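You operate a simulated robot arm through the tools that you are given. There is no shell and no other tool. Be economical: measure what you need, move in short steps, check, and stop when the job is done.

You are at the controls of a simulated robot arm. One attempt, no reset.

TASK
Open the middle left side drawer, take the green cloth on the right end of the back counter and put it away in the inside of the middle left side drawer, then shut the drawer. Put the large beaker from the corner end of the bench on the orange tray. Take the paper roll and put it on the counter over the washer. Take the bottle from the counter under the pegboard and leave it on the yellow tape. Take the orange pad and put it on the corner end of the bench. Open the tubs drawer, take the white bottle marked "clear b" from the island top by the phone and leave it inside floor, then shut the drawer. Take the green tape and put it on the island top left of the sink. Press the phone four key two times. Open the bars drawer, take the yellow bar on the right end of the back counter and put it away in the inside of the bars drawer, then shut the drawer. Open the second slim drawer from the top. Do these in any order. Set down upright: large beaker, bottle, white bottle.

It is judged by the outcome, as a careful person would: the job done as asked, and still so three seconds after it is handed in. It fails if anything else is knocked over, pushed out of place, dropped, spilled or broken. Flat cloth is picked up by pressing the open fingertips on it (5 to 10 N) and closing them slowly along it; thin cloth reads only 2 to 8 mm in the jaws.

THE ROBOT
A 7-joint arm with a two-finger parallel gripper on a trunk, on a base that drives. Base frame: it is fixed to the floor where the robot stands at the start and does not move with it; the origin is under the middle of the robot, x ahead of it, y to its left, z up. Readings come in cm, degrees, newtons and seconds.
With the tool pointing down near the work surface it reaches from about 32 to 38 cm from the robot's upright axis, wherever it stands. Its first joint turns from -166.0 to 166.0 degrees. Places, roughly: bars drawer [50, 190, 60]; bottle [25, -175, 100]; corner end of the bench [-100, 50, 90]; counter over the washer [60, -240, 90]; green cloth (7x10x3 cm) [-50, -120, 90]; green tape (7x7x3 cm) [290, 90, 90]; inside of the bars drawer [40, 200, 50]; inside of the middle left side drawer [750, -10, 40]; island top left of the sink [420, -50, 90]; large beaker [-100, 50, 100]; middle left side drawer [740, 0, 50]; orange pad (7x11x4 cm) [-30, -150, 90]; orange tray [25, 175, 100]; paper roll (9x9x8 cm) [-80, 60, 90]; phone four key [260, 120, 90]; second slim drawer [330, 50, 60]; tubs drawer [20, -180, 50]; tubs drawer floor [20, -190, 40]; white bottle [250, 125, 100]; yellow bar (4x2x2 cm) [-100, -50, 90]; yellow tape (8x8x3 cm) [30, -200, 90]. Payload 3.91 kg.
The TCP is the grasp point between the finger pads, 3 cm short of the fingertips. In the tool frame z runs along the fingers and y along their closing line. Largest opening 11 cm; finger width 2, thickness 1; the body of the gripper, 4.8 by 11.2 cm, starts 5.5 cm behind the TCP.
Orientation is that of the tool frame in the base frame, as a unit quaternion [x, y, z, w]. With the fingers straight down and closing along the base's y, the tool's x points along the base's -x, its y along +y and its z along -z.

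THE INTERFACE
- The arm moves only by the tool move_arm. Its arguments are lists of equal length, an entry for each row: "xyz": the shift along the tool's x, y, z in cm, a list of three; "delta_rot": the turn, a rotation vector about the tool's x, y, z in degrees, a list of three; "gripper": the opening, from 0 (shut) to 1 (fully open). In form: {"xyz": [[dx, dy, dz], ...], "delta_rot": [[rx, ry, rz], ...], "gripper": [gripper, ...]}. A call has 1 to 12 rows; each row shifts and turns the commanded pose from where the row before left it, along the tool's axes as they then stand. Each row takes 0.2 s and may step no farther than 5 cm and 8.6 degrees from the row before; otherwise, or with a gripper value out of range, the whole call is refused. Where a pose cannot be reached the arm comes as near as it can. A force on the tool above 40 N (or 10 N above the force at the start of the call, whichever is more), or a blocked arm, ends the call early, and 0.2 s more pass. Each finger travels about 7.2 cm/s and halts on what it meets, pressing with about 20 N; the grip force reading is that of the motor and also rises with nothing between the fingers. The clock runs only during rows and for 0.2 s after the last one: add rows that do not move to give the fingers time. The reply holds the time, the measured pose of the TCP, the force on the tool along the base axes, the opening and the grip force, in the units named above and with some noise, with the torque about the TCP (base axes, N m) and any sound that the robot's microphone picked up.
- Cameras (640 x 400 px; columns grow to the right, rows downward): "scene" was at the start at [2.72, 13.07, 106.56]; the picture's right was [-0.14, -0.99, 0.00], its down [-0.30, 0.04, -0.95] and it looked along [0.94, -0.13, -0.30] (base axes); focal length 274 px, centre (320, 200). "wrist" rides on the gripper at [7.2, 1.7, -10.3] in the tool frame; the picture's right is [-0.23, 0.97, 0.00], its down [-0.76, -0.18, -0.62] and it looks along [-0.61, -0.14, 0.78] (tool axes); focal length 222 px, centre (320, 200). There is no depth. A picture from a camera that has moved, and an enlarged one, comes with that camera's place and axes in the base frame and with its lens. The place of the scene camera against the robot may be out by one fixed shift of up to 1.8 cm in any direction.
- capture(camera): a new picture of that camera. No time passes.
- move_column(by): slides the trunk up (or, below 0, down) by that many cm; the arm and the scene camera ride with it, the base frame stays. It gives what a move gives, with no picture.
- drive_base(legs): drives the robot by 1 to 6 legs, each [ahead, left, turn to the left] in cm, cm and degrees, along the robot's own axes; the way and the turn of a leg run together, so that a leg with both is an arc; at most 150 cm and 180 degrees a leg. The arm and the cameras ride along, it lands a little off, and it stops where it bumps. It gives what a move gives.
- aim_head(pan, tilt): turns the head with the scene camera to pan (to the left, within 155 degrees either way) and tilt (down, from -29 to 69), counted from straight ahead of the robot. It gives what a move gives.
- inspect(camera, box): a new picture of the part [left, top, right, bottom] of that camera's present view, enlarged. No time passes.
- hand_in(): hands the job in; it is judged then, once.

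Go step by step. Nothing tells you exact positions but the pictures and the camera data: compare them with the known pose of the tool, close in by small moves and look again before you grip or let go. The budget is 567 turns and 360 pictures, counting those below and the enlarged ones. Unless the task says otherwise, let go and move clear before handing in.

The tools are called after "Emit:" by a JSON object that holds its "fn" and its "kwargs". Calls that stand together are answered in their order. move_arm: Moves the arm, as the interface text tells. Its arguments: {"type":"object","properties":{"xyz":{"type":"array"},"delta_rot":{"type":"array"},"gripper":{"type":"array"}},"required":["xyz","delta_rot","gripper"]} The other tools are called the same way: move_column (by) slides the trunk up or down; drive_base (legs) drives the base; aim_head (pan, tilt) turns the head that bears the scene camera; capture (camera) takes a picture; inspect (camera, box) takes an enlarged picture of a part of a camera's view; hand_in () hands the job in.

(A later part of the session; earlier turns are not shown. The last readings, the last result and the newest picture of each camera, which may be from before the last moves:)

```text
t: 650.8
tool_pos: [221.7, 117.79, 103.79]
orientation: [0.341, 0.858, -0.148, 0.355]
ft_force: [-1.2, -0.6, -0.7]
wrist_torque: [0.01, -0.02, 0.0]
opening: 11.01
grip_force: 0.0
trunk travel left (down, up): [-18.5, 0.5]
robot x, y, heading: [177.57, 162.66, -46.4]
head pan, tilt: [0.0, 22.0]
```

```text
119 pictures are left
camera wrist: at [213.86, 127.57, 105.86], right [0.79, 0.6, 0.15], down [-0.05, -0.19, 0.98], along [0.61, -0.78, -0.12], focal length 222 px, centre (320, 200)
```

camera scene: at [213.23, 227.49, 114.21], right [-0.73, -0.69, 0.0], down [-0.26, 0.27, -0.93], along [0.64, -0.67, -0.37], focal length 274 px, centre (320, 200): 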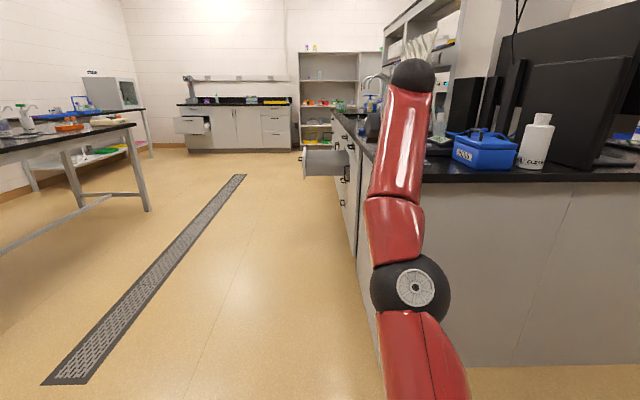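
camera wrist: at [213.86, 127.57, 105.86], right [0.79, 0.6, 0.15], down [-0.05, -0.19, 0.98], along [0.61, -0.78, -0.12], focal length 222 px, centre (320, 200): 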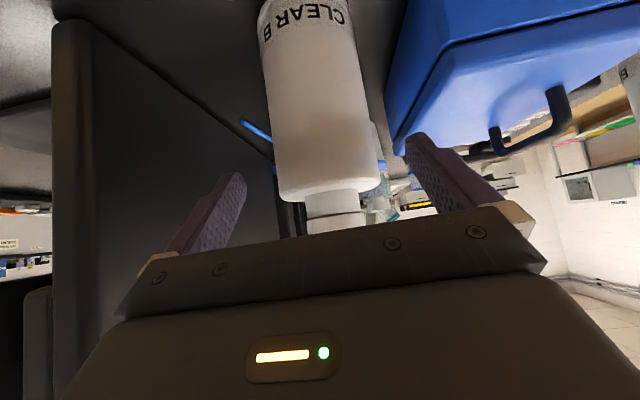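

Emit:
{"fn": "move_arm", "kwargs": {"xyz": [[-1.0, 0.1, 2.3], [-1.05, 0, 2.3], [0, 0, 0]], "delta_rot": [[0, 0, 0], [0, 0, 0], [0, 0, 0]], "gripper": [1, 1, 1]}}

Emit:
{"fn": "capture", "kwargs": {"camera": "wrist"}}

```text
t: 651.6
tool_pos: [225.06, 114.53, 101.93]
orientation: [0.34, 0.858, -0.147, 0.356]
ft_force: [-1.2, 2.0, 3.4]
wrist_torque: [-0.01, 0.0, -0.01]
opening: 10.99
grip_force: 0.0
trunk travel left (down, up): [-18.5, 0.5]
robot x, y, heading: [177.83, 162.59, -46.1]
head pan, tilt: [0.0, 22.0]
```

```text
118 pictures are left
camera wrist: at [217.25, 124.39, 104.01], right [0.79, 0.6, 0.15], down [-0.05, -0.18, 0.98], along [0.61, -0.78, -0.12], focal length 222 px, centre (320, 200)
```

wrist: 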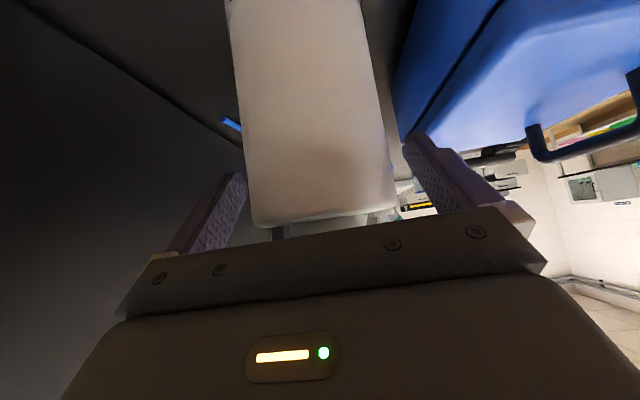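

Slight palm contact; close now.

Emit:
{"fn": "move_arm", "kwargs": {"xyz": [[0, 0, 0], [0, 0, 0], [0, 0, 0], [0, 0, 0], [0, 0, 0]], "delta_rot": [[0, 0, 0], [0, 0, 0], [0, 0, 0], [0, 0, 0], [0, 0, 0]], "gripper": [0.88, 0.78, 0.7, 0.63, 0.6]}}

Emit:
{"fn": "move_arm", "kwargs": {"xyz": [[-1.2, 0, -1.2], [-1.2, 0, -1.2], [0, 0, 0]], "delta_rot": [[0, 0, 0], [0, 0, 0], [0, 0, 0]], "gripper": [0.6, 0.6, 0.6]}}

Emit:
{"fn": "capture", "kwargs": {"camera": "wrist"}}

```text
t: 652.8
tool_pos: [225.04, 114.62, 101.92]
orientation: [0.341, 0.858, -0.148, 0.354]
ft_force: [0.7, 1.6, 4.8]
wrist_torque: [0.07, -0.25, 0.05]
opening: 7.21
grip_force: 20.3
trunk travel left (down, up): [-18.5, 0.5]
robot x, y, heading: [177.32, 162.48, -46.0]
head pan, tilt: [0.0, 22.0]
```

```text
t: 653.6
tool_pos: [224.75, 115.71, 103.46]
orientation: [0.341, 0.858, -0.148, 0.354]
ft_force: [0.2, -0.6, -3.2]
wrist_torque: [-0.03, 0.0, 0.01]
opening: 7.22
grip_force: 19.9
out of reach, approached as far as the arm can: row 1, 2
trunk travel left (down, up): [-18.5, 0.5]
robot x, y, heading: [177.24, 162.69, -46.6]
head pan, tilt: [0.0, 22.0]
```

```text
117 pictures are left
camera wrist: at [217.04, 125.53, 105.49], right [0.79, 0.6, 0.15], down [-0.05, -0.19, 0.98], along [0.61, -0.78, -0.12], focal length 222 px, centre (320, 200)
```

wrist: 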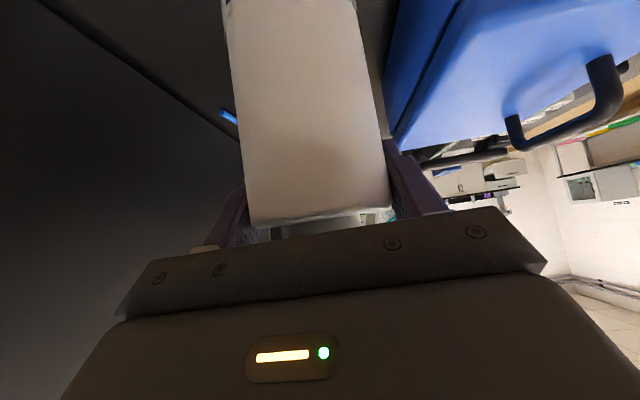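

CLEAR B is held upright. Back straight out, turn to the back counter side, and drive toward the TUBS drawer.

Emit:
{"fn": "drive_base", "kwargs": {"legs": [[-45, 0, 0], [0, 0, -88.5], [140, 0, 0], [65, 0, 0]]}}

Emit:
{"fn": "drive_base", "kwargs": {"legs": [[0, 150, 0]]}}

Emit:
{"fn": "aim_head", "kwargs": {"pan": 5, "tilt": 30}}

Emit:
{"fn": "capture", "kwargs": {"camera": "scene"}}

```text
t: 669.7
tool_pos: [-37.71, -3.26, 103.38]
orientation: [0.84, 0.384, -0.352, 0.154]
ft_force: [0.1, 0.7, -3.2]
wrist_torque: [-0.02, 0.06, -0.01]
opening: 7.23
grip_force: 19.9
trunk travel left (down, up): [-18.5, 0.5]
robot x, y, heading: [7.31, 46.16, -133.7]
head pan, tilt: [0.0, 22.0]
```

```text
t: 677.1
tool_pos: [69.45, -106.75, 103.34]
orientation: [0.841, 0.381, -0.353, 0.153]
ft_force: [0.2, -0.2, -5.4]
wrist_torque: [-0.04, 0.03, -0.01]
opening: 7.19
grip_force: 19.8
trunk travel left (down, up): [-18.5, 0.5]
robot x, y, heading: [114.88, -57.58, -134.1]
head pan, tilt: [0.0, 22.0]
```

```text
t: 677.8
tool_pos: [69.47, -106.7, 103.41]
orientation: [0.841, 0.381, -0.353, 0.152]
ft_force: [-0.4, -0.2, -3.3]
wrist_torque: [0.0, 0.03, 0.0]
opening: 7.22
grip_force: 20.4
trunk travel left (down, up): [-18.5, 0.5]
robot x, y, heading: [114.67, -57.38, -134.2]
head pan, tilt: [5.0, 30.0]
```

```text
116 pictures are left
camera scene: at [123.63, -72.2, 112.93], right [-0.78, 0.63, 0.0], down [0.32, 0.39, -0.87], along [-0.55, -0.67, -0.5], focal length 274 px, centre (320, 200)
```

scene: 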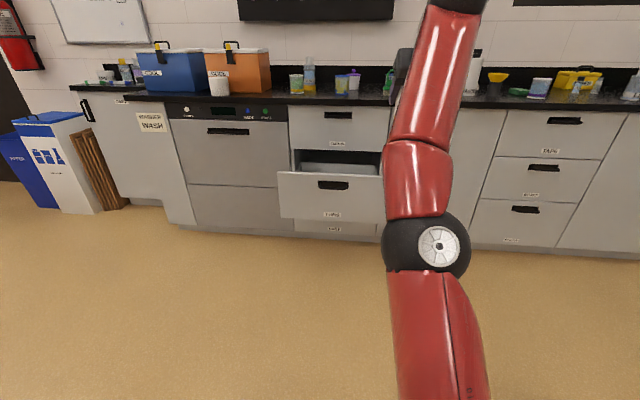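

Lower the trunk so the bottle clears the drawer front, line up, and look into the drawer.

Emit:
{"fn": "move_column", "kwargs": {"by": -18.3}}

Emit:
{"fn": "drive_base", "kwargs": {"legs": [[0, 15.4, 0], [36, 0, 0]]}}

Emit:
{"fn": "capture", "kwargs": {"camera": "scene"}}

Emit:
{"fn": "capture", "kwargs": {"camera": "wrist"}}

```text
t: 679.8
tool_pos: [69.64, -106.58, 85.04]
orientation: [0.841, 0.381, -0.353, 0.152]
ft_force: [-0.2, 0.1, -3.7]
wrist_torque: [-0.01, 0.04, -0.01]
opening: 7.22
grip_force: 19.8
trunk travel left (down, up): [-0.2, 18.8]
robot x, y, heading: [114.62, -57.95, -134.1]
head pan, tilt: [5.0, 30.0]
```

```text
t: 683.1
tool_pos: [54.89, -142.89, 84.99]
orientation: [0.842, 0.378, -0.354, 0.151]
ft_force: [-0.5, 0.1, -3.9]
wrist_torque: [0.0, 0.03, -0.01]
opening: 7.21
grip_force: 20.2
trunk travel left (down, up): [-0.2, 18.8]
robot x, y, heading: [100.33, -94.55, -134.5]
head pan, tilt: [5.0, 30.0]
```

```text
115 pictures are left
camera scene: at [109.28, -108.89, 94.63], right [-0.77, 0.64, 0.0], down [0.32, 0.39, -0.87], along [-0.55, -0.67, -0.5], focal length 274 px, centre (320, 200)
```

scene: 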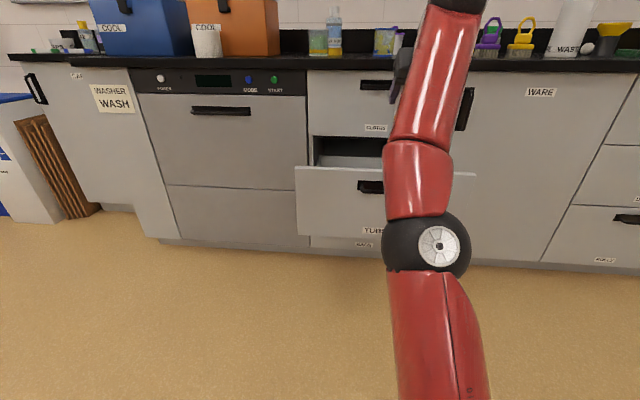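

```text
114 pictures are left
camera wrist: at [64.55, -134.85, 87.2], right [0.62, -0.77, 0.15], down [-0.19, 0.04, 0.98], along [-0.76, -0.64, -0.12], focal length 222 px, centre (320, 200)
```

wrist: 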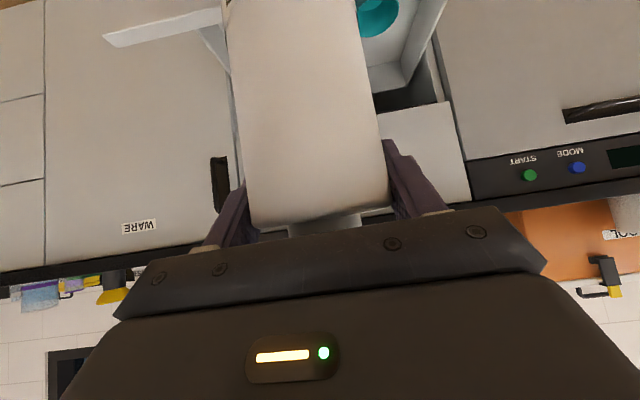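

A teal piece sits at the drawer's left; I'll place the bottle right of centre. Move right 3 cm and forward over the drawer.

Emit:
{"fn": "drive_base", "kwargs": {"legs": [[0, -3, 0], [17, 0, 0]]}}

Emit:
{"fn": "capture", "kwargs": {"camera": "wrist"}}

Emit:
{"fn": "inspect", "kwargs": {"camera": "scene", "box": [260, 40, 500, 190]}}

```text
t: 685.0
tool_pos: [41.05, -152.9, 85.07]
orientation: [0.842, 0.379, -0.353, 0.152]
ft_force: [0.1, -0.5, -4.0]
wrist_torque: [-0.01, 0.01, 0.01]
opening: 7.21
grip_force: 20.1
trunk travel left (down, up): [-0.2, 18.8]
robot x, y, heading: [86.43, -104.17, -134.5]
head pan, tilt: [5.0, 30.0]
```

```text
113 pictures are left
camera wrist: at [50.66, -144.86, 87.2], right [0.62, -0.77, 0.15], down [-0.19, 0.04, 0.98], along [-0.76, -0.64, -0.12], focal length 222 px, centre (320, 200)
```

wrist: 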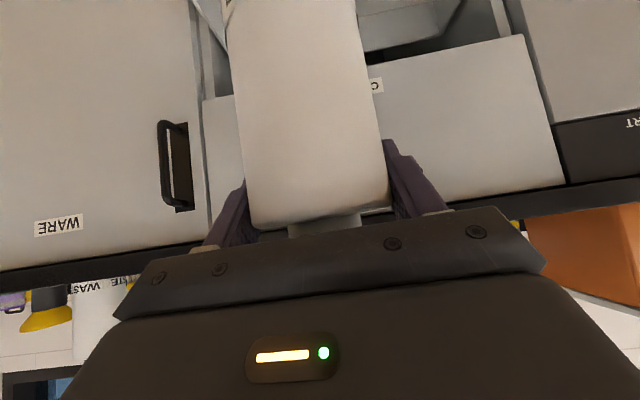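

```text
2.67 times, centred on (380, 115) of scene
camera zoom: at [95.34, -118.81, 94.63], right [-0.77, 0.63, 0.0], down [0.32, 0.39, -0.87], along [-0.55, -0.67, -0.5], focal length 730 px, centre (160, 427)
```

zoom: 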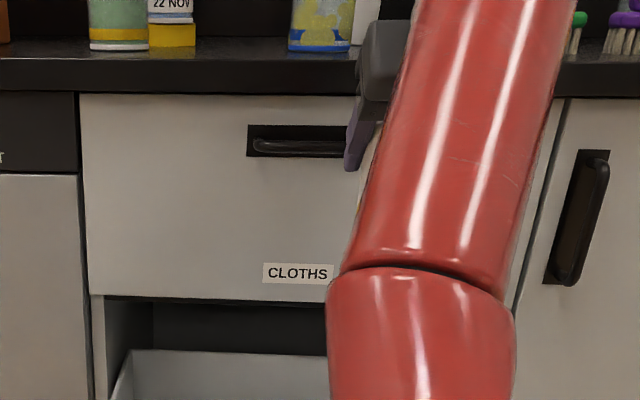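

Over the drawer. Lower the bottle 13 cm.

Emit:
{"fn": "move_arm", "kwargs": {"xyz": [[2.83, 0, 2.83], [2.83, 0, 2.83], [2.83, 0, 2.83], [0.7, 0, 0.7], [0, 0, 0]], "delta_rot": [[0, 0, 0], [0, 0, 0], [0, 0, 0], [0, 0, 0], [0, 0, 0]], "gripper": [0.6, 0.6, 0.6, 0.6, 0.6]}}

Emit:
{"fn": "capture", "kwargs": {"camera": "wrist"}}

Emit:
{"fn": "capture", "kwargs": {"camera": "scene"}}

```text
t: 686.2
tool_pos: [40.94, -152.84, 71.84]
orientation: [0.842, 0.379, -0.353, 0.152]
ft_force: [0.0, 0.4, -3.3]
wrist_torque: [0.0, -0.01, -0.02]
opening: 7.18
grip_force: 20.2
trunk travel left (down, up): [-0.2, 18.8]
robot x, y, heading: [86.7, -104.41, -134.4]
head pan, tilt: [5.0, 30.0]
```

```text
111 pictures are left
camera wrist: at [50.56, -144.75, 74.04], right [0.62, -0.77, 0.15], down [-0.19, 0.04, 0.98], along [-0.76, -0.64, -0.12], focal length 222 px, centre (320, 200)
```

wrist: 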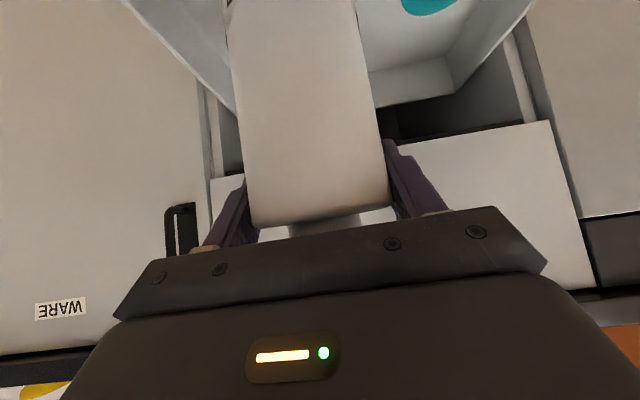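

```text
110 pictures are left
camera scene: at [95.34, -118.81, 94.63], right [-0.77, 0.63, 0.0], down [0.32, 0.39, -0.87], along [-0.55, -0.67, -0.5], focal length 274 px, centre (320, 200)
```

scene: 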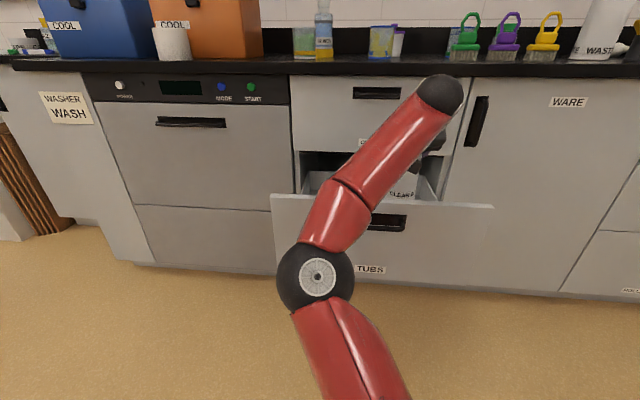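

Bottle is entering the drawer with margin. Move 5.5 cm deeper, then lower further and check.

Emit:
{"fn": "drive_base", "kwargs": {"legs": [[5.5, 0, 0]]}}

Emit:
{"fn": "move_arm", "kwargs": {"xyz": [[2.83, 0, 2.83], [2.83, 0, 2.83], [0, 0, 0]], "delta_rot": [[0, 0, 0], [0, 0, 0], [0, 0, 0]], "gripper": [0.6, 0.6, 0.6]}}

Emit:
{"fn": "capture", "kwargs": {"camera": "wrist"}}

Emit:
{"fn": "capture", "kwargs": {"camera": "scene"}}

```text
t: 687.2
tool_pos: [37.03, -156.78, 71.96]
orientation: [0.842, 0.379, -0.354, 0.152]
ft_force: [-0.5, 0.1, -3.8]
wrist_torque: [-0.02, 0.0, 0.01]
opening: 7.18
grip_force: 19.7
trunk travel left (down, up): [-0.2, 18.8]
robot x, y, heading: [82.13, -108.18, -134.4]
head pan, tilt: [5.0, 30.0]
```

```text
t: 688.0
tool_pos: [36.81, -156.91, 63.96]
orientation: [0.842, 0.379, -0.353, 0.152]
ft_force: [-0.8, -0.6, -4.0]
wrist_torque: [0.03, 0.02, -0.01]
opening: 7.21
grip_force: 20.3
trunk travel left (down, up): [-0.2, 18.8]
robot x, y, heading: [82.61, -108.24, -134.6]
head pan, tilt: [5.0, 30.0]
```

```text
109 pictures are left
camera wrist: at [46.47, -148.7, 66.08], right [0.62, -0.77, 0.15], down [-0.19, 0.04, 0.98], along [-0.76, -0.64, -0.12], focal length 222 px, centre (320, 200)
```

wrist: 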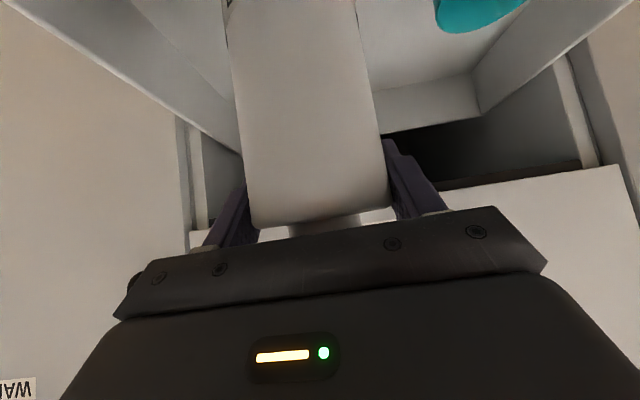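

```text
108 pictures are left
camera scene: at [91.44, -122.8, 94.63], right [-0.77, 0.63, 0.0], down [0.32, 0.39, -0.87], along [-0.55, -0.67, -0.5], focal length 274 px, centre (320, 200)
```

scene: 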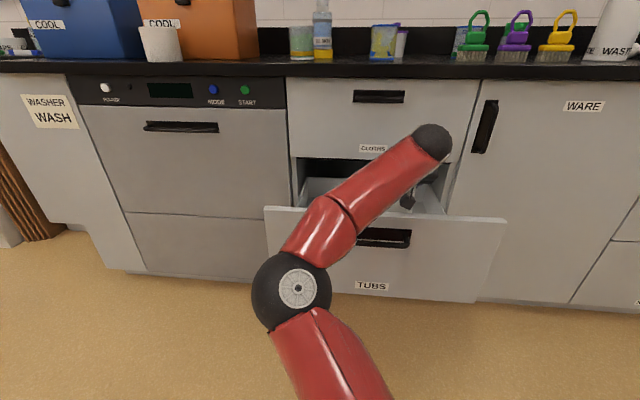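

The forearm is getting near the drawer front. I'll raise the trunk 10 cm and reach down with the arm instead, which keeps the elbow higher.

Emit:
{"fn": "move_column", "kwargs": {"by": 12}}

Emit:
{"fn": "move_arm", "kwargs": {"xyz": [[2.83, 0, 2.83], [2.83, 0, 2.83], [2.83, 0, 2.83], [0, 0, 0]], "delta_rot": [[0, 0, 0], [0, 0, 0], [0, 0, 0], [0, 0, 0]], "gripper": [0.6, 0.6, 0.6, 0.6]}}

Emit:
{"fn": "capture", "kwargs": {"camera": "scene"}}

```text
t: 689.5
tool_pos: [36.96, -156.75, 76.01]
orientation: [0.842, 0.379, -0.353, 0.152]
ft_force: [-0.2, -0.9, -3.4]
wrist_torque: [0.01, -0.01, 0.03]
opening: 7.22
grip_force: 20.1
trunk travel left (down, up): [-12.2, 6.8]
robot x, y, heading: [82.76, -107.94, -134.4]
head pan, tilt: [5.0, 30.0]
```

```text
t: 690.5
tool_pos: [36.61, -156.72, 64.07]
orientation: [0.841, 0.38, -0.353, 0.153]
ft_force: [-0.5, -0.5, -3.1]
wrist_torque: [-0.02, 0.02, 0.02]
opening: 7.22
grip_force: 19.8
trunk travel left (down, up): [-12.2, 6.8]
robot x, y, heading: [82.55, -108.32, -134.3]
head pan, tilt: [5.0, 30.0]
```

```text
107 pictures are left
camera scene: at [91.44, -122.8, 106.63], right [-0.77, 0.63, 0.0], down [0.32, 0.39, -0.87], along [-0.55, -0.67, -0.5], focal length 274 px, centre (320, 200)
```

scene: 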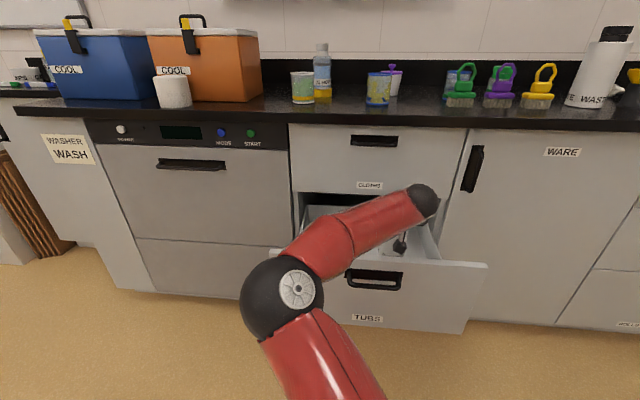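

The elbow is close to the drawer front. Raise a bit, move the base back 8 cm while extending the arm 8 cm, so the arm is straighter.

Emit:
{"fn": "move_arm", "kwargs": {"xyz": [[-2.83, 0, -2.83], [-2.83, 0, -2.83], [0, 0, 0]], "delta_rot": [[0, 0, 0], [0, 0, 0], [0, 0, 0]], "gripper": [0.6, 0.6, 0.6]}}

Emit:
{"fn": "drive_base", "kwargs": {"legs": [[-9, 0, 0]]}}

Emit:
{"fn": "move_arm", "kwargs": {"xyz": [[-2.1, 0, 2.1], [-2.1, 0, 2.1], [-2.1, 0, 2.1], [0, 0, 0]], "delta_rot": [[0, 0, 0], [0, 0, 0], [0, 0, 0], [0, 0, 0]], "gripper": [0.6, 0.6, 0.6, 0.6]}}

Emit:
{"fn": "capture", "kwargs": {"camera": "scene"}}

```text
t: 691.3
tool_pos: [36.73, -156.73, 71.96]
orientation: [0.842, 0.379, -0.353, 0.152]
ft_force: [-0.2, -1.0, -4.0]
wrist_torque: [-0.02, 0.02, -0.01]
opening: 7.2
grip_force: 19.8
trunk travel left (down, up): [-12.2, 6.8]
robot x, y, heading: [82.35, -108.3, -134.2]
head pan, tilt: [5.0, 30.0]
```

```text
t: 692.4
tool_pos: [42.96, -150.23, 71.84]
orientation: [0.842, 0.379, -0.353, 0.152]
ft_force: [0.5, 1.1, -2.9]
wrist_torque: [-0.01, 0.02, 0.04]
opening: 7.22
grip_force: 20.3
trunk travel left (down, up): [-12.2, 6.8]
robot x, y, heading: [88.96, -102.05, -134.2]
head pan, tilt: [5.0, 30.0]
```

```text
t: 693.4
tool_pos: [37.04, -156.97, 71.73]
orientation: [0.842, 0.379, -0.352, 0.151]
ft_force: [0.2, 0.0, -3.7]
wrist_torque: [-0.03, 0.02, -0.02]
opening: 7.22
grip_force: 20.2
trunk travel left (down, up): [-12.2, 6.8]
robot x, y, heading: [88.65, -101.89, -134.4]
head pan, tilt: [5.0, 30.0]
```

```text
106 pictures are left
camera scene: at [97.76, -116.34, 106.63], right [-0.77, 0.63, 0.0], down [0.32, 0.39, -0.87], along [-0.55, -0.67, -0.5], focal length 274 px, centre (320, 200)
```

scene: 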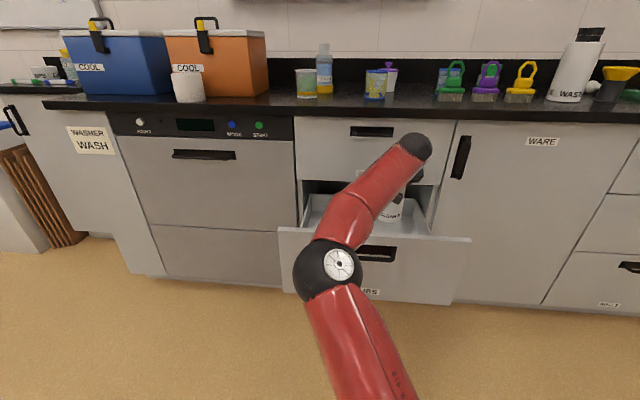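

Better. Raise the trunk the remaining 6.5 cm too, and reach down with the arm.

Emit:
{"fn": "move_column", "kwargs": {"by": 6.5}}

Emit:
{"fn": "move_arm", "kwargs": {"xyz": [[2.83, 0, 2.83], [2.83, 0, 2.83], [2.83, 0, 2.83], [1.8, 0, 1.8], [0, 0, 0]], "delta_rot": [[0, 0, 0], [0, 0, 0], [0, 0, 0], [0, 0, 0], [0, 0, 0]], "gripper": [0.6, 0.6, 0.6, 0.6, 0.6]}}

Emit:
{"fn": "capture", "kwargs": {"camera": "scene"}}

Emit:
{"fn": "capture", "kwargs": {"camera": "wrist"}}

```text
t: 694.5
tool_pos: [36.96, -157.06, 78.27]
orientation: [0.842, 0.379, -0.354, 0.152]
ft_force: [0.4, 0.1, -3.9]
wrist_torque: [-0.01, 0.02, 0.02]
opening: 7.21
grip_force: 20.1
trunk travel left (down, up): [-18.7, 0.3]
robot x, y, heading: [88.86, -101.51, -134.5]
head pan, tilt: [5.0, 30.0]
```

```text
t: 695.6
tool_pos: [36.93, -157.07, 63.76]
orientation: [0.842, 0.379, -0.354, 0.152]
ft_force: [-0.3, 0.6, -3.4]
wrist_torque: [-0.01, -0.02, -0.01]
opening: 7.21
grip_force: 20.3
trunk travel left (down, up): [-18.7, 0.3]
robot x, y, heading: [89.24, -101.46, -134.4]
head pan, tilt: [5.0, 30.0]
```

```text
105 pictures are left
camera scene: at [97.76, -116.34, 113.13], right [-0.77, 0.63, 0.0], down [0.32, 0.39, -0.87], along [-0.55, -0.67, -0.5], focal length 274 px, centre (320, 200)
```

scene: 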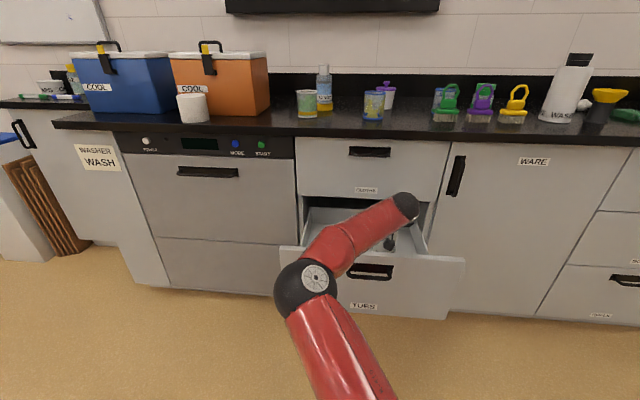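

```text
104 pictures are left
camera wrist: at [46.47, -148.94, 65.87], right [0.62, -0.77, 0.15], down [-0.19, 0.04, 0.98], along [-0.76, -0.64, -0.12], focal length 222 px, centre (320, 200)
```

wrist: 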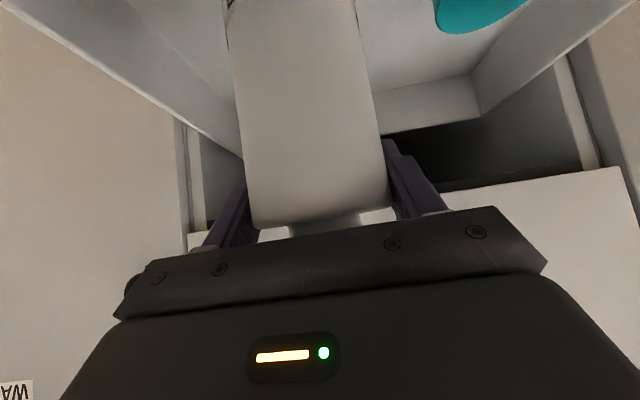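

Emit:
{"fn": "move_arm", "kwargs": {"xyz": [[1.41, 0, 1.41], [1.41, 0, 1.41], [0, 0, 0]], "delta_rot": [[0, 0, 0], [0, 0, 0], [0, 0, 0]], "gripper": [0.6, 0.6, 0.6]}}

Emit:
{"fn": "inspect", "kwargs": {"camera": "scene", "box": [240, 150, 480, 300]}}

```text
t: 696.1
tool_pos: [36.68, -157.18, 63.36]
orientation: [0.838, 0.378, -0.361, 0.156]
ft_force: [1.9, -1.4, 19.6]
wrist_torque: [2.27, -2.43, -0.2]
opening: 7.2
grip_force: 19.9
trunk travel left (down, up): [-18.7, 0.3]
robot x, y, heading: [88.71, -101.82, -134.4]
head pan, tilt: [5.0, 30.0]
stopped in row 2: the force on the tool passed its limit at 58 N (the readings are from after the stop); the commanded pose is now the measured one
```

```text
2.67 times, centred on (360, 225) of scene
camera zoom: at [97.87, -116.25, 113.17], right [-0.77, 0.63, 0.0], down [0.32, 0.39, -0.87], along [-0.55, -0.67, -0.5], focal length 730 px, centre (213, 133)
```

zoom: 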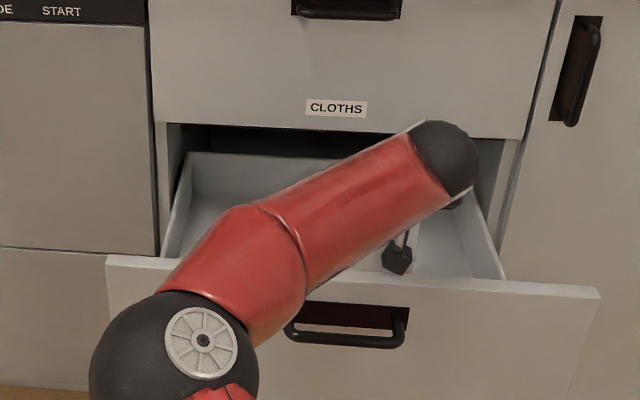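

The contact is 17 cm behind the TCP: the wrist camera touches the drawer-front's top edge. Lift 1 cm, go 3.3 cm deeper (bottle cap stays clear of the drawer above), and lower again.

Emit:
{"fn": "move_arm", "kwargs": {"xyz": [[-0.8, 0, -0.8], [-2.33, 0, 2.33], [0, 0, 0]], "delta_rot": [[0, 0, 0], [0, 0, 0], [0, 0, 0]], "gripper": [0.6, 0.6, 0.6]}}

Emit:
{"fn": "capture", "kwargs": {"camera": "wrist"}}

```text
t: 696.9
tool_pos: [34.47, -159.67, 64.0]
orientation: [0.839, 0.379, -0.358, 0.156]
ft_force: [0.0, 0.0, -3.6]
wrist_torque: [0.01, 0.04, 0.0]
opening: 7.19
grip_force: 19.9
trunk travel left (down, up): [-18.7, 0.3]
robot x, y, heading: [88.8, -102.21, -134.4]
head pan, tilt: [5.0, 30.0]
```

```text
102 pictures are left
camera wrist: at [44.09, -151.53, 65.94], right [0.62, -0.77, 0.15], down [-0.18, 0.05, 0.98], along [-0.76, -0.64, -0.11], focal length 222 px, centre (320, 200)
```

wrist: 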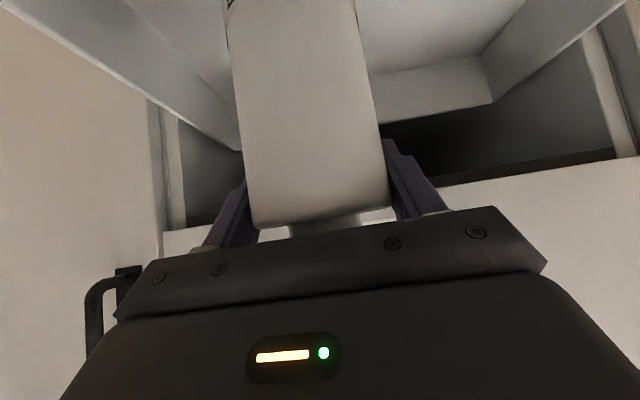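

The drawer floor is at about z≈41.7 and the rear wall is well behind, so there is room. Continue lowering in small steps.

Emit:
{"fn": "move_arm", "kwargs": {"xyz": [[1.06, 0, 1.06], [1.06, 0, 1.06], [0, 0, 0]], "delta_rot": [[0, 0, 0], [0, 0, 0], [0, 0, 0]], "gripper": [0.6, 0.6, 0.6]}}

Emit:
{"fn": "move_arm", "kwargs": {"xyz": [[1.06, 0, 1.06], [1.06, 0, 1.06], [0, 0, 0]], "delta_rot": [[0, 0, 0], [0, 0, 0], [0, 0, 0]], "gripper": [0.6, 0.6, 0.6]}}

Emit:
{"fn": "inspect", "kwargs": {"camera": "scene", "box": [240, 150, 480, 300]}}

```text
t: 697.7
tool_pos: [34.48, -159.72, 60.98]
orientation: [0.839, 0.379, -0.359, 0.155]
ft_force: [0.9, 0.9, -3.1]
wrist_torque: [-0.01, 0.05, 0.01]
opening: 7.21
grip_force: 19.7
trunk travel left (down, up): [-18.7, 0.3]
robot x, y, heading: [88.95, -101.7, -134.3]
head pan, tilt: [5.0, 30.0]
```

```text
t: 698.5
tool_pos: [34.46, -159.78, 58.13]
orientation: [0.839, 0.378, -0.359, 0.155]
ft_force: [-1.3, 0.1, -4.3]
wrist_torque: [-0.01, 0.0, 0.02]
opening: 7.2
grip_force: 19.8
trunk travel left (down, up): [-18.7, 0.3]
robot x, y, heading: [88.42, -101.81, -134.1]
head pan, tilt: [5.0, 30.0]
```

```text
2.67 times, centred on (360, 225) of scene
camera zoom: at [97.76, -116.35, 113.13], right [-0.77, 0.63, 0.0], down [0.32, 0.39, -0.87], along [-0.55, -0.67, -0.5], focal length 730 px, centre (213, 133)
```

zoom: 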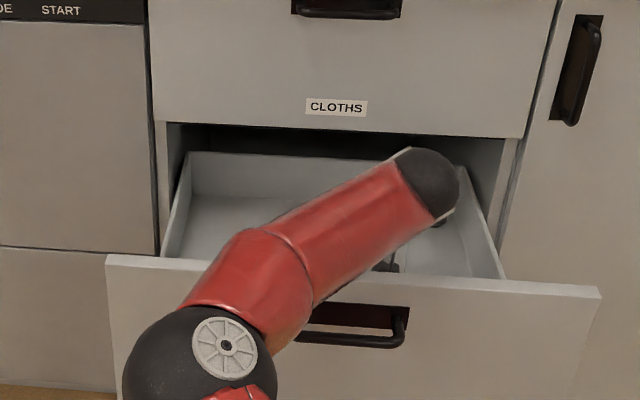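

Emit:
{"fn": "move_arm", "kwargs": {"xyz": [[1.0, 0, 1.0], [1.0, 0, 1.0], [0, 0, 0]], "delta_rot": [[0, 0, 0], [0, 0, 0], [0, 0, 0]], "gripper": [0.6, 0.6, 0.6]}}

Emit:
{"fn": "move_arm", "kwargs": {"xyz": [[0.5, 0, 0.5], [0, 0, 0]], "delta_rot": [[0, 0, 0], [0, 0, 0]], "gripper": [0.6, 0.6]}}

Emit:
{"fn": "move_arm", "kwargs": {"xyz": [[0.4, 0, 0.4], [0, 0, 0]], "delta_rot": [[0, 0, 0], [0, 0, 0]], "gripper": [0.6, 0.6]}}

```text
t: 699.3
tool_pos: [34.43, -159.64, 55.28]
orientation: [0.839, 0.379, -0.359, 0.155]
ft_force: [0.4, 0.6, -3.9]
wrist_torque: [0.0, 0.0, 0.01]
opening: 7.2
grip_force: 20.1
trunk travel left (down, up): [-18.7, 0.3]
robot x, y, heading: [88.71, -101.82, -134.0]
head pan, tilt: [5.0, 30.0]
```

```text
t: 699.9
tool_pos: [34.44, -159.7, 54.85]
orientation: [0.838, 0.378, -0.361, 0.156]
ft_force: [-0.7, 0.5, 14.6]
wrist_torque: [-0.42, -0.47, 0.02]
opening: 7.21
grip_force: 19.9
trunk travel left (down, up): [-18.7, 0.3]
robot x, y, heading: [88.96, -101.85, -134.3]
head pan, tilt: [5.0, 30.0]
```

```text
t: 700.5
tool_pos: [34.33, -159.52, 54.15]
orientation: [0.839, 0.378, -0.36, 0.156]
ft_force: [-2.0, 2.6, 24.8]
wrist_torque: [-0.44, -0.37, 0.18]
opening: 7.24
grip_force: 19.9
trunk travel left (down, up): [-18.7, 0.3]
robot x, y, heading: [89.05, -101.62, -134.2]
head pan, tilt: [5.0, 30.0]
```

Contact near floor height. Ease up slightly and check the view before releasing.

Emit:
{"fn": "move_arm", "kwargs": {"xyz": [[-0.3, 0, -0.3], [0, 0, 0]], "delta_rot": [[0, 0, 0], [0, 0, 0]], "gripper": [0.6, 0.6]}}

Emit:
{"fn": "capture", "kwargs": {"camera": "wrist"}}

```text
t: 701.1
tool_pos: [34.47, -159.5, 54.29]
orientation: [0.839, 0.379, -0.357, 0.155]
ft_force: [-2.0, 2.7, 4.2]
wrist_torque: [0.0, 0.08, -0.02]
opening: 7.23
grip_force: 19.6
trunk travel left (down, up): [-18.7, 0.3]
robot x, y, heading: [88.6, -102.06, -134.5]
head pan, tilt: [5.0, 30.0]
```

```text
100 pictures are left
camera wrist: at [44.1, -151.44, 56.21], right [0.62, -0.77, 0.15], down [-0.18, 0.05, 0.98], along [-0.76, -0.64, -0.11], focal length 222 px, centre (320, 200)
```

wrist: 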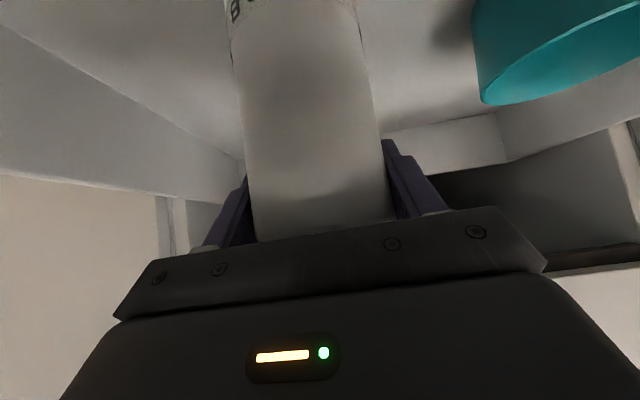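

Emit:
{"fn": "move_arm", "kwargs": {"xyz": [[0, 0, 0], [0, 0, 0], [0, 0, 0], [0, 0, 0], [0, 0, 0]], "delta_rot": [[0, 0, 0], [0, 0, 0], [0, 0, 0], [0, 0, 0], [0, 0, 0]], "gripper": [0.67, 0.72, 0.78, 0.85, 0.85]}}

Emit:
{"fn": "capture", "kwargs": {"camera": "wrist"}}

```text
t: 702.3
tool_pos: [34.37, -159.66, 54.51]
orientation: [0.839, 0.378, -0.359, 0.154]
ft_force: [0.2, -0.2, 0.5]
wrist_torque: [0.0, 0.02, 0.03]
opening: 9.36
grip_force: 0.1
trunk travel left (down, up): [-18.7, 0.3]
robot x, y, heading: [88.74, -101.99, -134.4]
head pan, tilt: [5.0, 30.0]
```

```text
99 pictures are left
camera wrist: at [44.07, -151.51, 56.37], right [0.62, -0.77, 0.15], down [-0.18, 0.05, 0.98], along [-0.76, -0.64, -0.1], focal length 222 px, centre (320, 200)
```

wrist: 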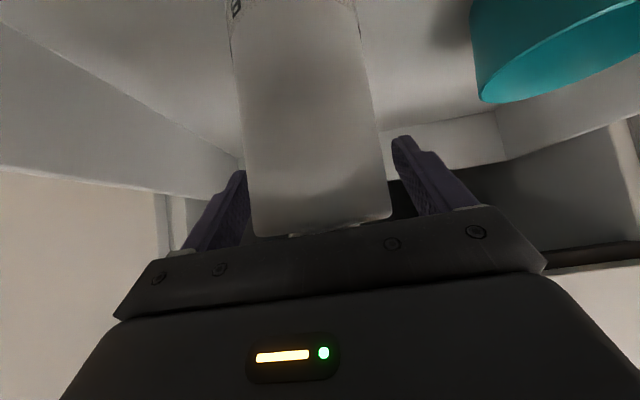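

Released and standing. Lift straight up 16 cm, then back away.

Emit:
{"fn": "move_arm", "kwargs": {"xyz": [[-1.41, 0, -1.41], [-2.1, 0, -2.1], [-2.83, 0, -2.83], [-2.83, 0, -2.83], [-2.83, 0, -2.83], [0, 0, 0]], "delta_rot": [[0, 0, 0], [0, 0, 0], [0, 0, 0], [0, 0, 0], [0, 0, 0], [0, 0, 0]], "gripper": [0.85, 0.85, 0.85, 0.85, 0.85, 0.85]}}

Emit:
{"fn": "capture", "kwargs": {"camera": "wrist"}}

```text
t: 703.7
tool_pos: [34.72, -159.6, 71.4]
orientation: [0.839, 0.379, -0.359, 0.155]
ft_force: [-0.5, 0.0, 0.3]
wrist_torque: [-0.01, -0.01, 0.01]
opening: 9.35
grip_force: 0.1
trunk travel left (down, up): [-18.7, 0.3]
robot x, y, heading: [88.73, -102.06, -134.2]
head pan, tilt: [5.0, 30.0]
```

```text
98 pictures are left
camera wrist: at [44.32, -151.42, 73.32], right [0.62, -0.77, 0.15], down [-0.18, 0.05, 0.98], along [-0.76, -0.64, -0.1], focal length 222 px, centre (320, 200)
```

wrist: 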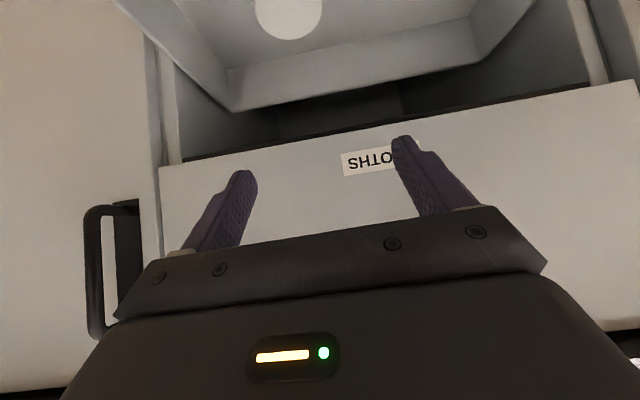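

Emit:
{"fn": "drive_base", "kwargs": {"legs": [[-45, 0, 0]]}}

Emit:
{"fn": "inspect", "kwargs": {"camera": "scene", "box": [220, 60, 540, 260]}}

```text
t: 706.4
tool_pos: [65.92, -127.77, 71.3]
orientation: [0.839, 0.379, -0.359, 0.156]
ft_force: [-0.7, 0.8, -0.4]
wrist_torque: [0.0, -0.02, -0.05]
opening: 9.35
grip_force: 0.0
trunk travel left (down, up): [-18.7, 0.3]
robot x, y, heading: [120.05, -69.93, -134.2]
head pan, tilt: [5.0, 30.0]
```

```text
2.00 times, centred on (380, 160) of scene
camera zoom: at [128.92, -84.44, 113.13], right [-0.77, 0.63, 0.0], down [0.32, 0.39, -0.87], along [-0.55, -0.67, -0.5], focal length 547 px, centre (200, 280)
```

zoom: 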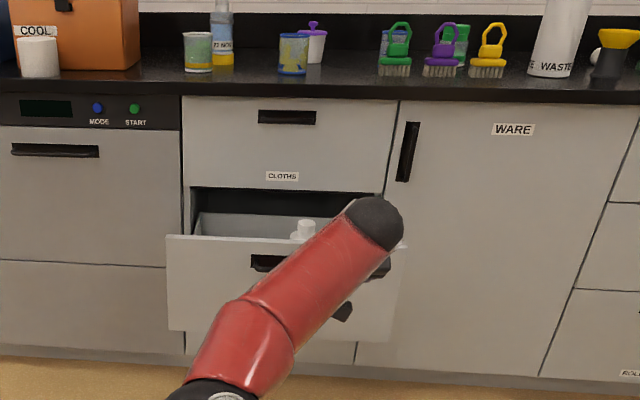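

The bottle stands upright in the drawer. Now shut it gently: gripper closed, lower beside the handle, and push in short slow legs.

Emit:
{"fn": "move_arm", "kwargs": {"xyz": [[2.83, 0, 2.83], [2.83, 0, 2.83], [1.0, 0, 1.0], [0, 0, 0]], "delta_rot": [[0, 0, 0], [0, 0, 0], [0, 0, 0], [0, 0, 0]], "gripper": [0.4, 0.1, 0, 0]}}

Emit:
{"fn": "drive_base", "kwargs": {"legs": [[0, -9, 0], [14, 0, 0]]}}

Emit:
{"fn": "capture", "kwargs": {"camera": "scene"}}

```text
t: 707.4
tool_pos: [65.78, -127.73, 61.82]
orientation: [0.839, 0.379, -0.358, 0.155]
ft_force: [-0.8, 0.8, 0.3]
wrist_torque: [0.0, -0.03, 0.0]
opening: 0.0
grip_force: 20.1
trunk travel left (down, up): [-18.7, 0.3]
robot x, y, heading: [119.97, -70.08, -134.3]
head pan, tilt: [5.0, 30.0]
```

```text
t: 709.4
tool_pos: [49.19, -131.85, 61.78]
orientation: [0.839, 0.379, -0.359, 0.155]
ft_force: [-0.1, -0.4, -0.6]
wrist_torque: [-0.01, 0.04, 0.01]
opening: 0.02
grip_force: 19.7
trunk travel left (down, up): [-18.7, 0.3]
robot x, y, heading: [103.52, -73.76, -134.1]
head pan, tilt: [5.0, 30.0]
```

```text
96 pictures are left
camera scene: at [112.4, -88.32, 113.13], right [-0.77, 0.63, 0.0], down [0.32, 0.39, -0.87], along [-0.55, -0.67, -0.5], focal length 274 px, centre (320, 200)
```

scene: 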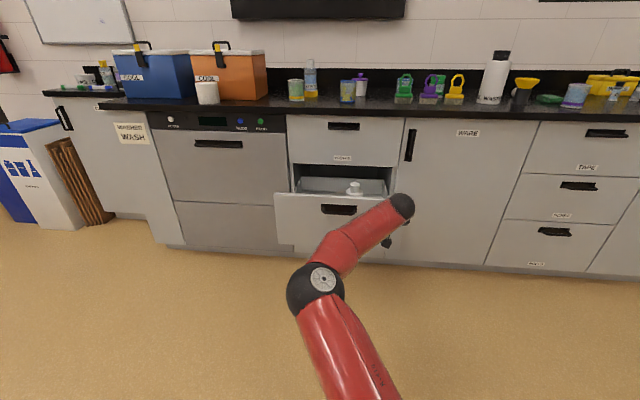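

Emit:
{"fn": "drive_base", "kwargs": {"legs": [[3, 0, 0], [3, 0, 0], [3, 0, 0], [3, 0, 0], [3, 0, 0], [3, 0, 0]]}}

Emit:
{"fn": "drive_base", "kwargs": {"legs": [[3, 0, 0], [3, 0, 0], [3, 0, 0], [3, 0, 0]]}}

Emit:
{"fn": "capture", "kwargs": {"camera": "scene"}}

```text
t: 712.5
tool_pos: [36.61, -144.8, 61.87]
orientation: [0.839, 0.379, -0.359, 0.155]
ft_force: [-0.1, -0.5, -0.2]
wrist_torque: [-0.01, 0.01, 0.01]
opening: 0.03
grip_force: 20.0
trunk travel left (down, up): [-18.7, 0.3]
robot x, y, heading: [90.87, -86.83, -134.5]
head pan, tilt: [5.0, 30.0]
```

```text
t: 714.6
tool_pos: [28.26, -153.33, 61.89]
orientation: [0.839, 0.38, -0.358, 0.156]
ft_force: [0.8, -0.5, -0.6]
wrist_torque: [-0.03, -0.04, -0.03]
opening: 0.0
grip_force: 19.4
trunk travel left (down, up): [-18.7, 0.3]
robot x, y, heading: [82.67, -95.35, -134.3]
head pan, tilt: [5.0, 30.0]
```

```text
95 pictures are left
camera scene: at [91.38, -109.92, 113.13], right [-0.77, 0.63, 0.0], down [0.32, 0.39, -0.87], along [-0.55, -0.67, -0.5], focal length 274 px, centre (320, 200)
```

scene: 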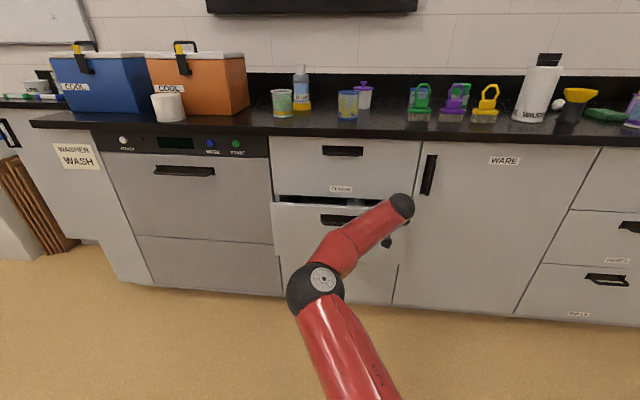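

Emit:
{"fn": "drive_base", "kwargs": {"legs": [[2, 0, 0], [2, 0, 0], [2, 0, 0]]}}

Emit:
{"fn": "inspect", "kwargs": {"camera": "scene", "box": [240, 120, 480, 270]}}

```text
t: 716.2
tool_pos: [23.82, -157.66, 61.96]
orientation: [0.839, 0.378, -0.359, 0.154]
ft_force: [-0.6, 0.4, -0.3]
wrist_torque: [0.02, 0.02, 0.02]
opening: 0.03
grip_force: 20.0
trunk travel left (down, up): [-18.7, 0.3]
robot x, y, heading: [78.01, -99.53, -134.1]
head pan, tilt: [5.0, 30.0]
```

```text
2.67 times, centred on (360, 195) of scene
camera zoom: at [87.16, -114.26, 113.13], right [-0.77, 0.63, 0.0], down [0.32, 0.39, -0.87], along [-0.55, -0.67, -0.5], focal length 730 px, centre (213, 213)
```

zoom: 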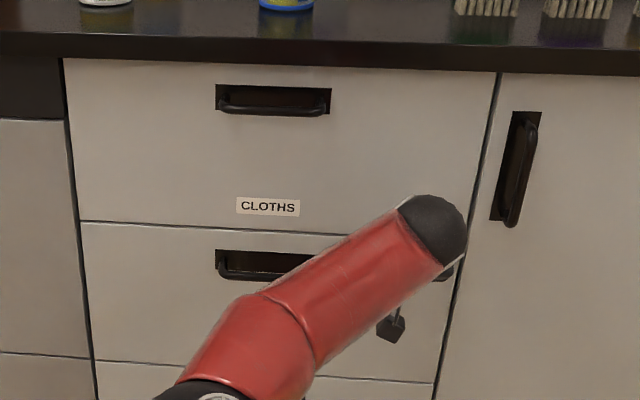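

Emit:
{"fn": "drive_base", "kwargs": {"legs": [[1.5, 0, 0]]}}

Emit:
{"fn": "drive_base", "kwargs": {"legs": [[-35, 0, 0]]}}

Emit:
{"fn": "inspect", "kwargs": {"camera": "scene", "box": [200, 80, 520, 280]}}

```text
t: 717.1
tool_pos: [23.1, -158.61, 61.79]
orientation: [0.84, 0.38, -0.356, 0.153]
ft_force: [7.8, 6.1, 4.3]
wrist_torque: [-0.01, 0.02, 0.03]
opening: 0.0
grip_force: 19.9
trunk travel left (down, up): [-18.7, 0.3]
robot x, y, heading: [77.22, -100.86, -134.4]
head pan, tilt: [5.0, 30.0]
stopped in leg 1: the force on the tool passed its limit at 45 N (the readings are from after the stop); the commanded pose is now the measured one
```

```text
t: 719.4
tool_pos: [47.23, -133.41, 61.81]
orientation: [0.84, 0.38, -0.355, 0.154]
ft_force: [0.2, 0.2, -0.2]
wrist_torque: [-0.01, 0.02, 0.01]
opening: 0.0
grip_force: 19.8
trunk travel left (down, up): [-18.7, 0.3]
robot x, y, heading: [101.71, -76.13, -134.2]
head pan, tilt: [5.0, 30.0]
```

```text
2.00 times, centred on (360, 180) of scene
camera zoom: at [110.48, -90.32, 113.13], right [-0.77, 0.63, 0.0], down [0.32, 0.39, -0.87], along [-0.55, -0.67, -0.5], focal length 547 px, centre (240, 240)
```

zoom: 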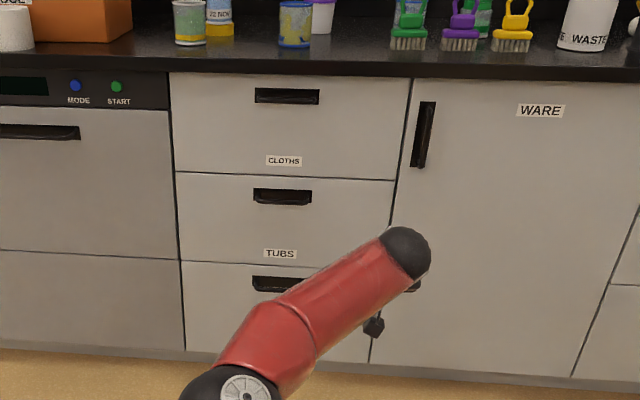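

TUBS is shut. Last task: the green cloth. Raise the arm and slide right to it.

Emit:
{"fn": "move_arm", "kwargs": {"xyz": [[-2.83, 0, -2.83], [-2.83, 0, -2.83], [-2.83, 0, -2.83], [-2.83, 0, -2.83], [-2.83, 0, -2.83], [-2.83, 0, -2.83], [-2.83, 0, -2.83], [-2.83, 0, -2.83], [-2.83, 0, -2.83], [0, 0, 0]], "delta_rot": [[0, 0, 0], [0, 0, 0], [0, 0, 0], [0, 0, 0], [0, 0, 0], [0, 0, 0], [0, 0, 0], [0, 0, 0], [0, 0, 0], [0, 0, 0]], "gripper": [0.3, 0.6, 1, 1, 1, 1, 1, 1, 1, 1]}}

Emit:
{"fn": "drive_base", "kwargs": {"legs": [[0, -82, 0]]}}

Emit:
{"fn": "capture", "kwargs": {"camera": "wrist"}}

```text
t: 721.6
tool_pos: [50.18, -132.78, 94.38]
orientation: [0.84, 0.379, -0.357, 0.155]
ft_force: [0.1, -0.1, -0.4]
wrist_torque: [-0.01, 0.0, -0.02]
opening: 10.99
grip_force: 0.1
out of reach, approached as far as the arm can: row 8, 9
trunk travel left (down, up): [-18.7, 0.3]
robot x, y, heading: [101.87, -75.96, -134.1]
head pan, tilt: [5.0, 30.0]
```

```text
t: 726.0
tool_pos: [-8.98, -74.64, 94.23]
orientation: [0.841, 0.376, -0.357, 0.153]
ft_force: [-0.4, -0.4, -0.2]
wrist_torque: [-0.01, -0.01, 0.03]
opening: 11.01
grip_force: 0.1
trunk travel left (down, up): [-18.7, 0.3]
robot x, y, heading: [42.55, -18.05, -134.6]
head pan, tilt: [5.0, 30.0]
```

```text
92 pictures are left
camera wrist: at [0.68, -66.55, 96.34], right [0.62, -0.77, 0.15], down [-0.18, 0.05, 0.98], along [-0.77, -0.63, -0.11], focal length 222 px, centre (320, 200)
```

wrist: 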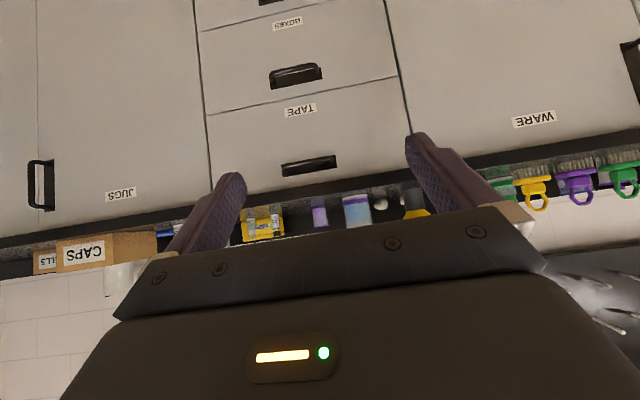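

Emit:
{"fn": "move_arm", "kwargs": {"xyz": [[1.06, 0, -3.9], [1.06, 0, -3.9], [1.06, 0, -3.9], [1.06, 0, -3.9], [0, 0, 0]], "delta_rot": [[0, 0, 0], [0, 0, 0], [0, 0, 0], [0, 0, 0], [0, 0, 0]], "gripper": [1, 1, 1, 1, 1]}}

Emit:
{"fn": "drive_base", "kwargs": {"legs": [[34, 5, 0]]}}

Emit:
{"fn": "capture", "kwargs": {"camera": "wrist"}}

Emit:
{"fn": "capture", "kwargs": {"camera": "scene"}}

```text
t: 727.2
tool_pos: [0.63, -64.21, 102.3]
orientation: [0.841, 0.377, -0.357, 0.153]
ft_force: [-0.2, -0.3, -0.1]
wrist_torque: [-0.02, -0.02, 0.03]
opening: 11.0
grip_force: 0.1
trunk travel left (down, up): [-18.7, 0.3]
robot x, y, heading: [42.73, -18.22, -134.4]
head pan, tilt: [5.0, 30.0]
```

```text
t: 729.4
tool_pos: [-19.18, -91.74, 102.38]
orientation: [0.841, 0.377, -0.357, 0.154]
ft_force: [0.0, -0.1, 0.4]
wrist_torque: [0.02, -0.02, -0.01]
opening: 11.0
grip_force: 0.2
trunk travel left (down, up): [-18.7, 0.3]
robot x, y, heading: [23.02, -45.58, -134.7]
head pan, tilt: [5.0, 30.0]
```

```text
91 pictures are left
camera wrist: at [-9.54, -83.61, 104.29], right [0.62, -0.77, 0.15], down [-0.18, 0.05, 0.98], along [-0.76, -0.64, -0.11], focal length 222 px, centre (320, 200)
```

wrist: 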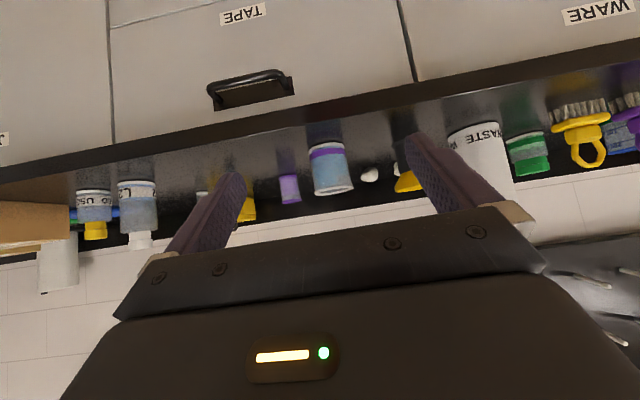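

```text
90 pictures are left
camera scene: at [31.67, -59.98, 113.13], right [-0.77, 0.64, 0.0], down [0.32, 0.39, -0.87], along [-0.55, -0.67, -0.5], focal length 274 px, centre (320, 200)
```

scene: 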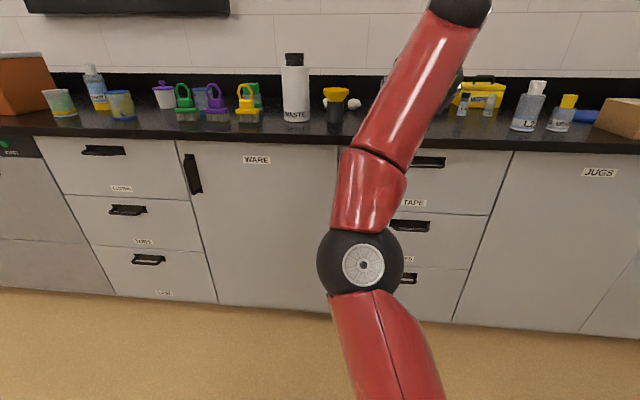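

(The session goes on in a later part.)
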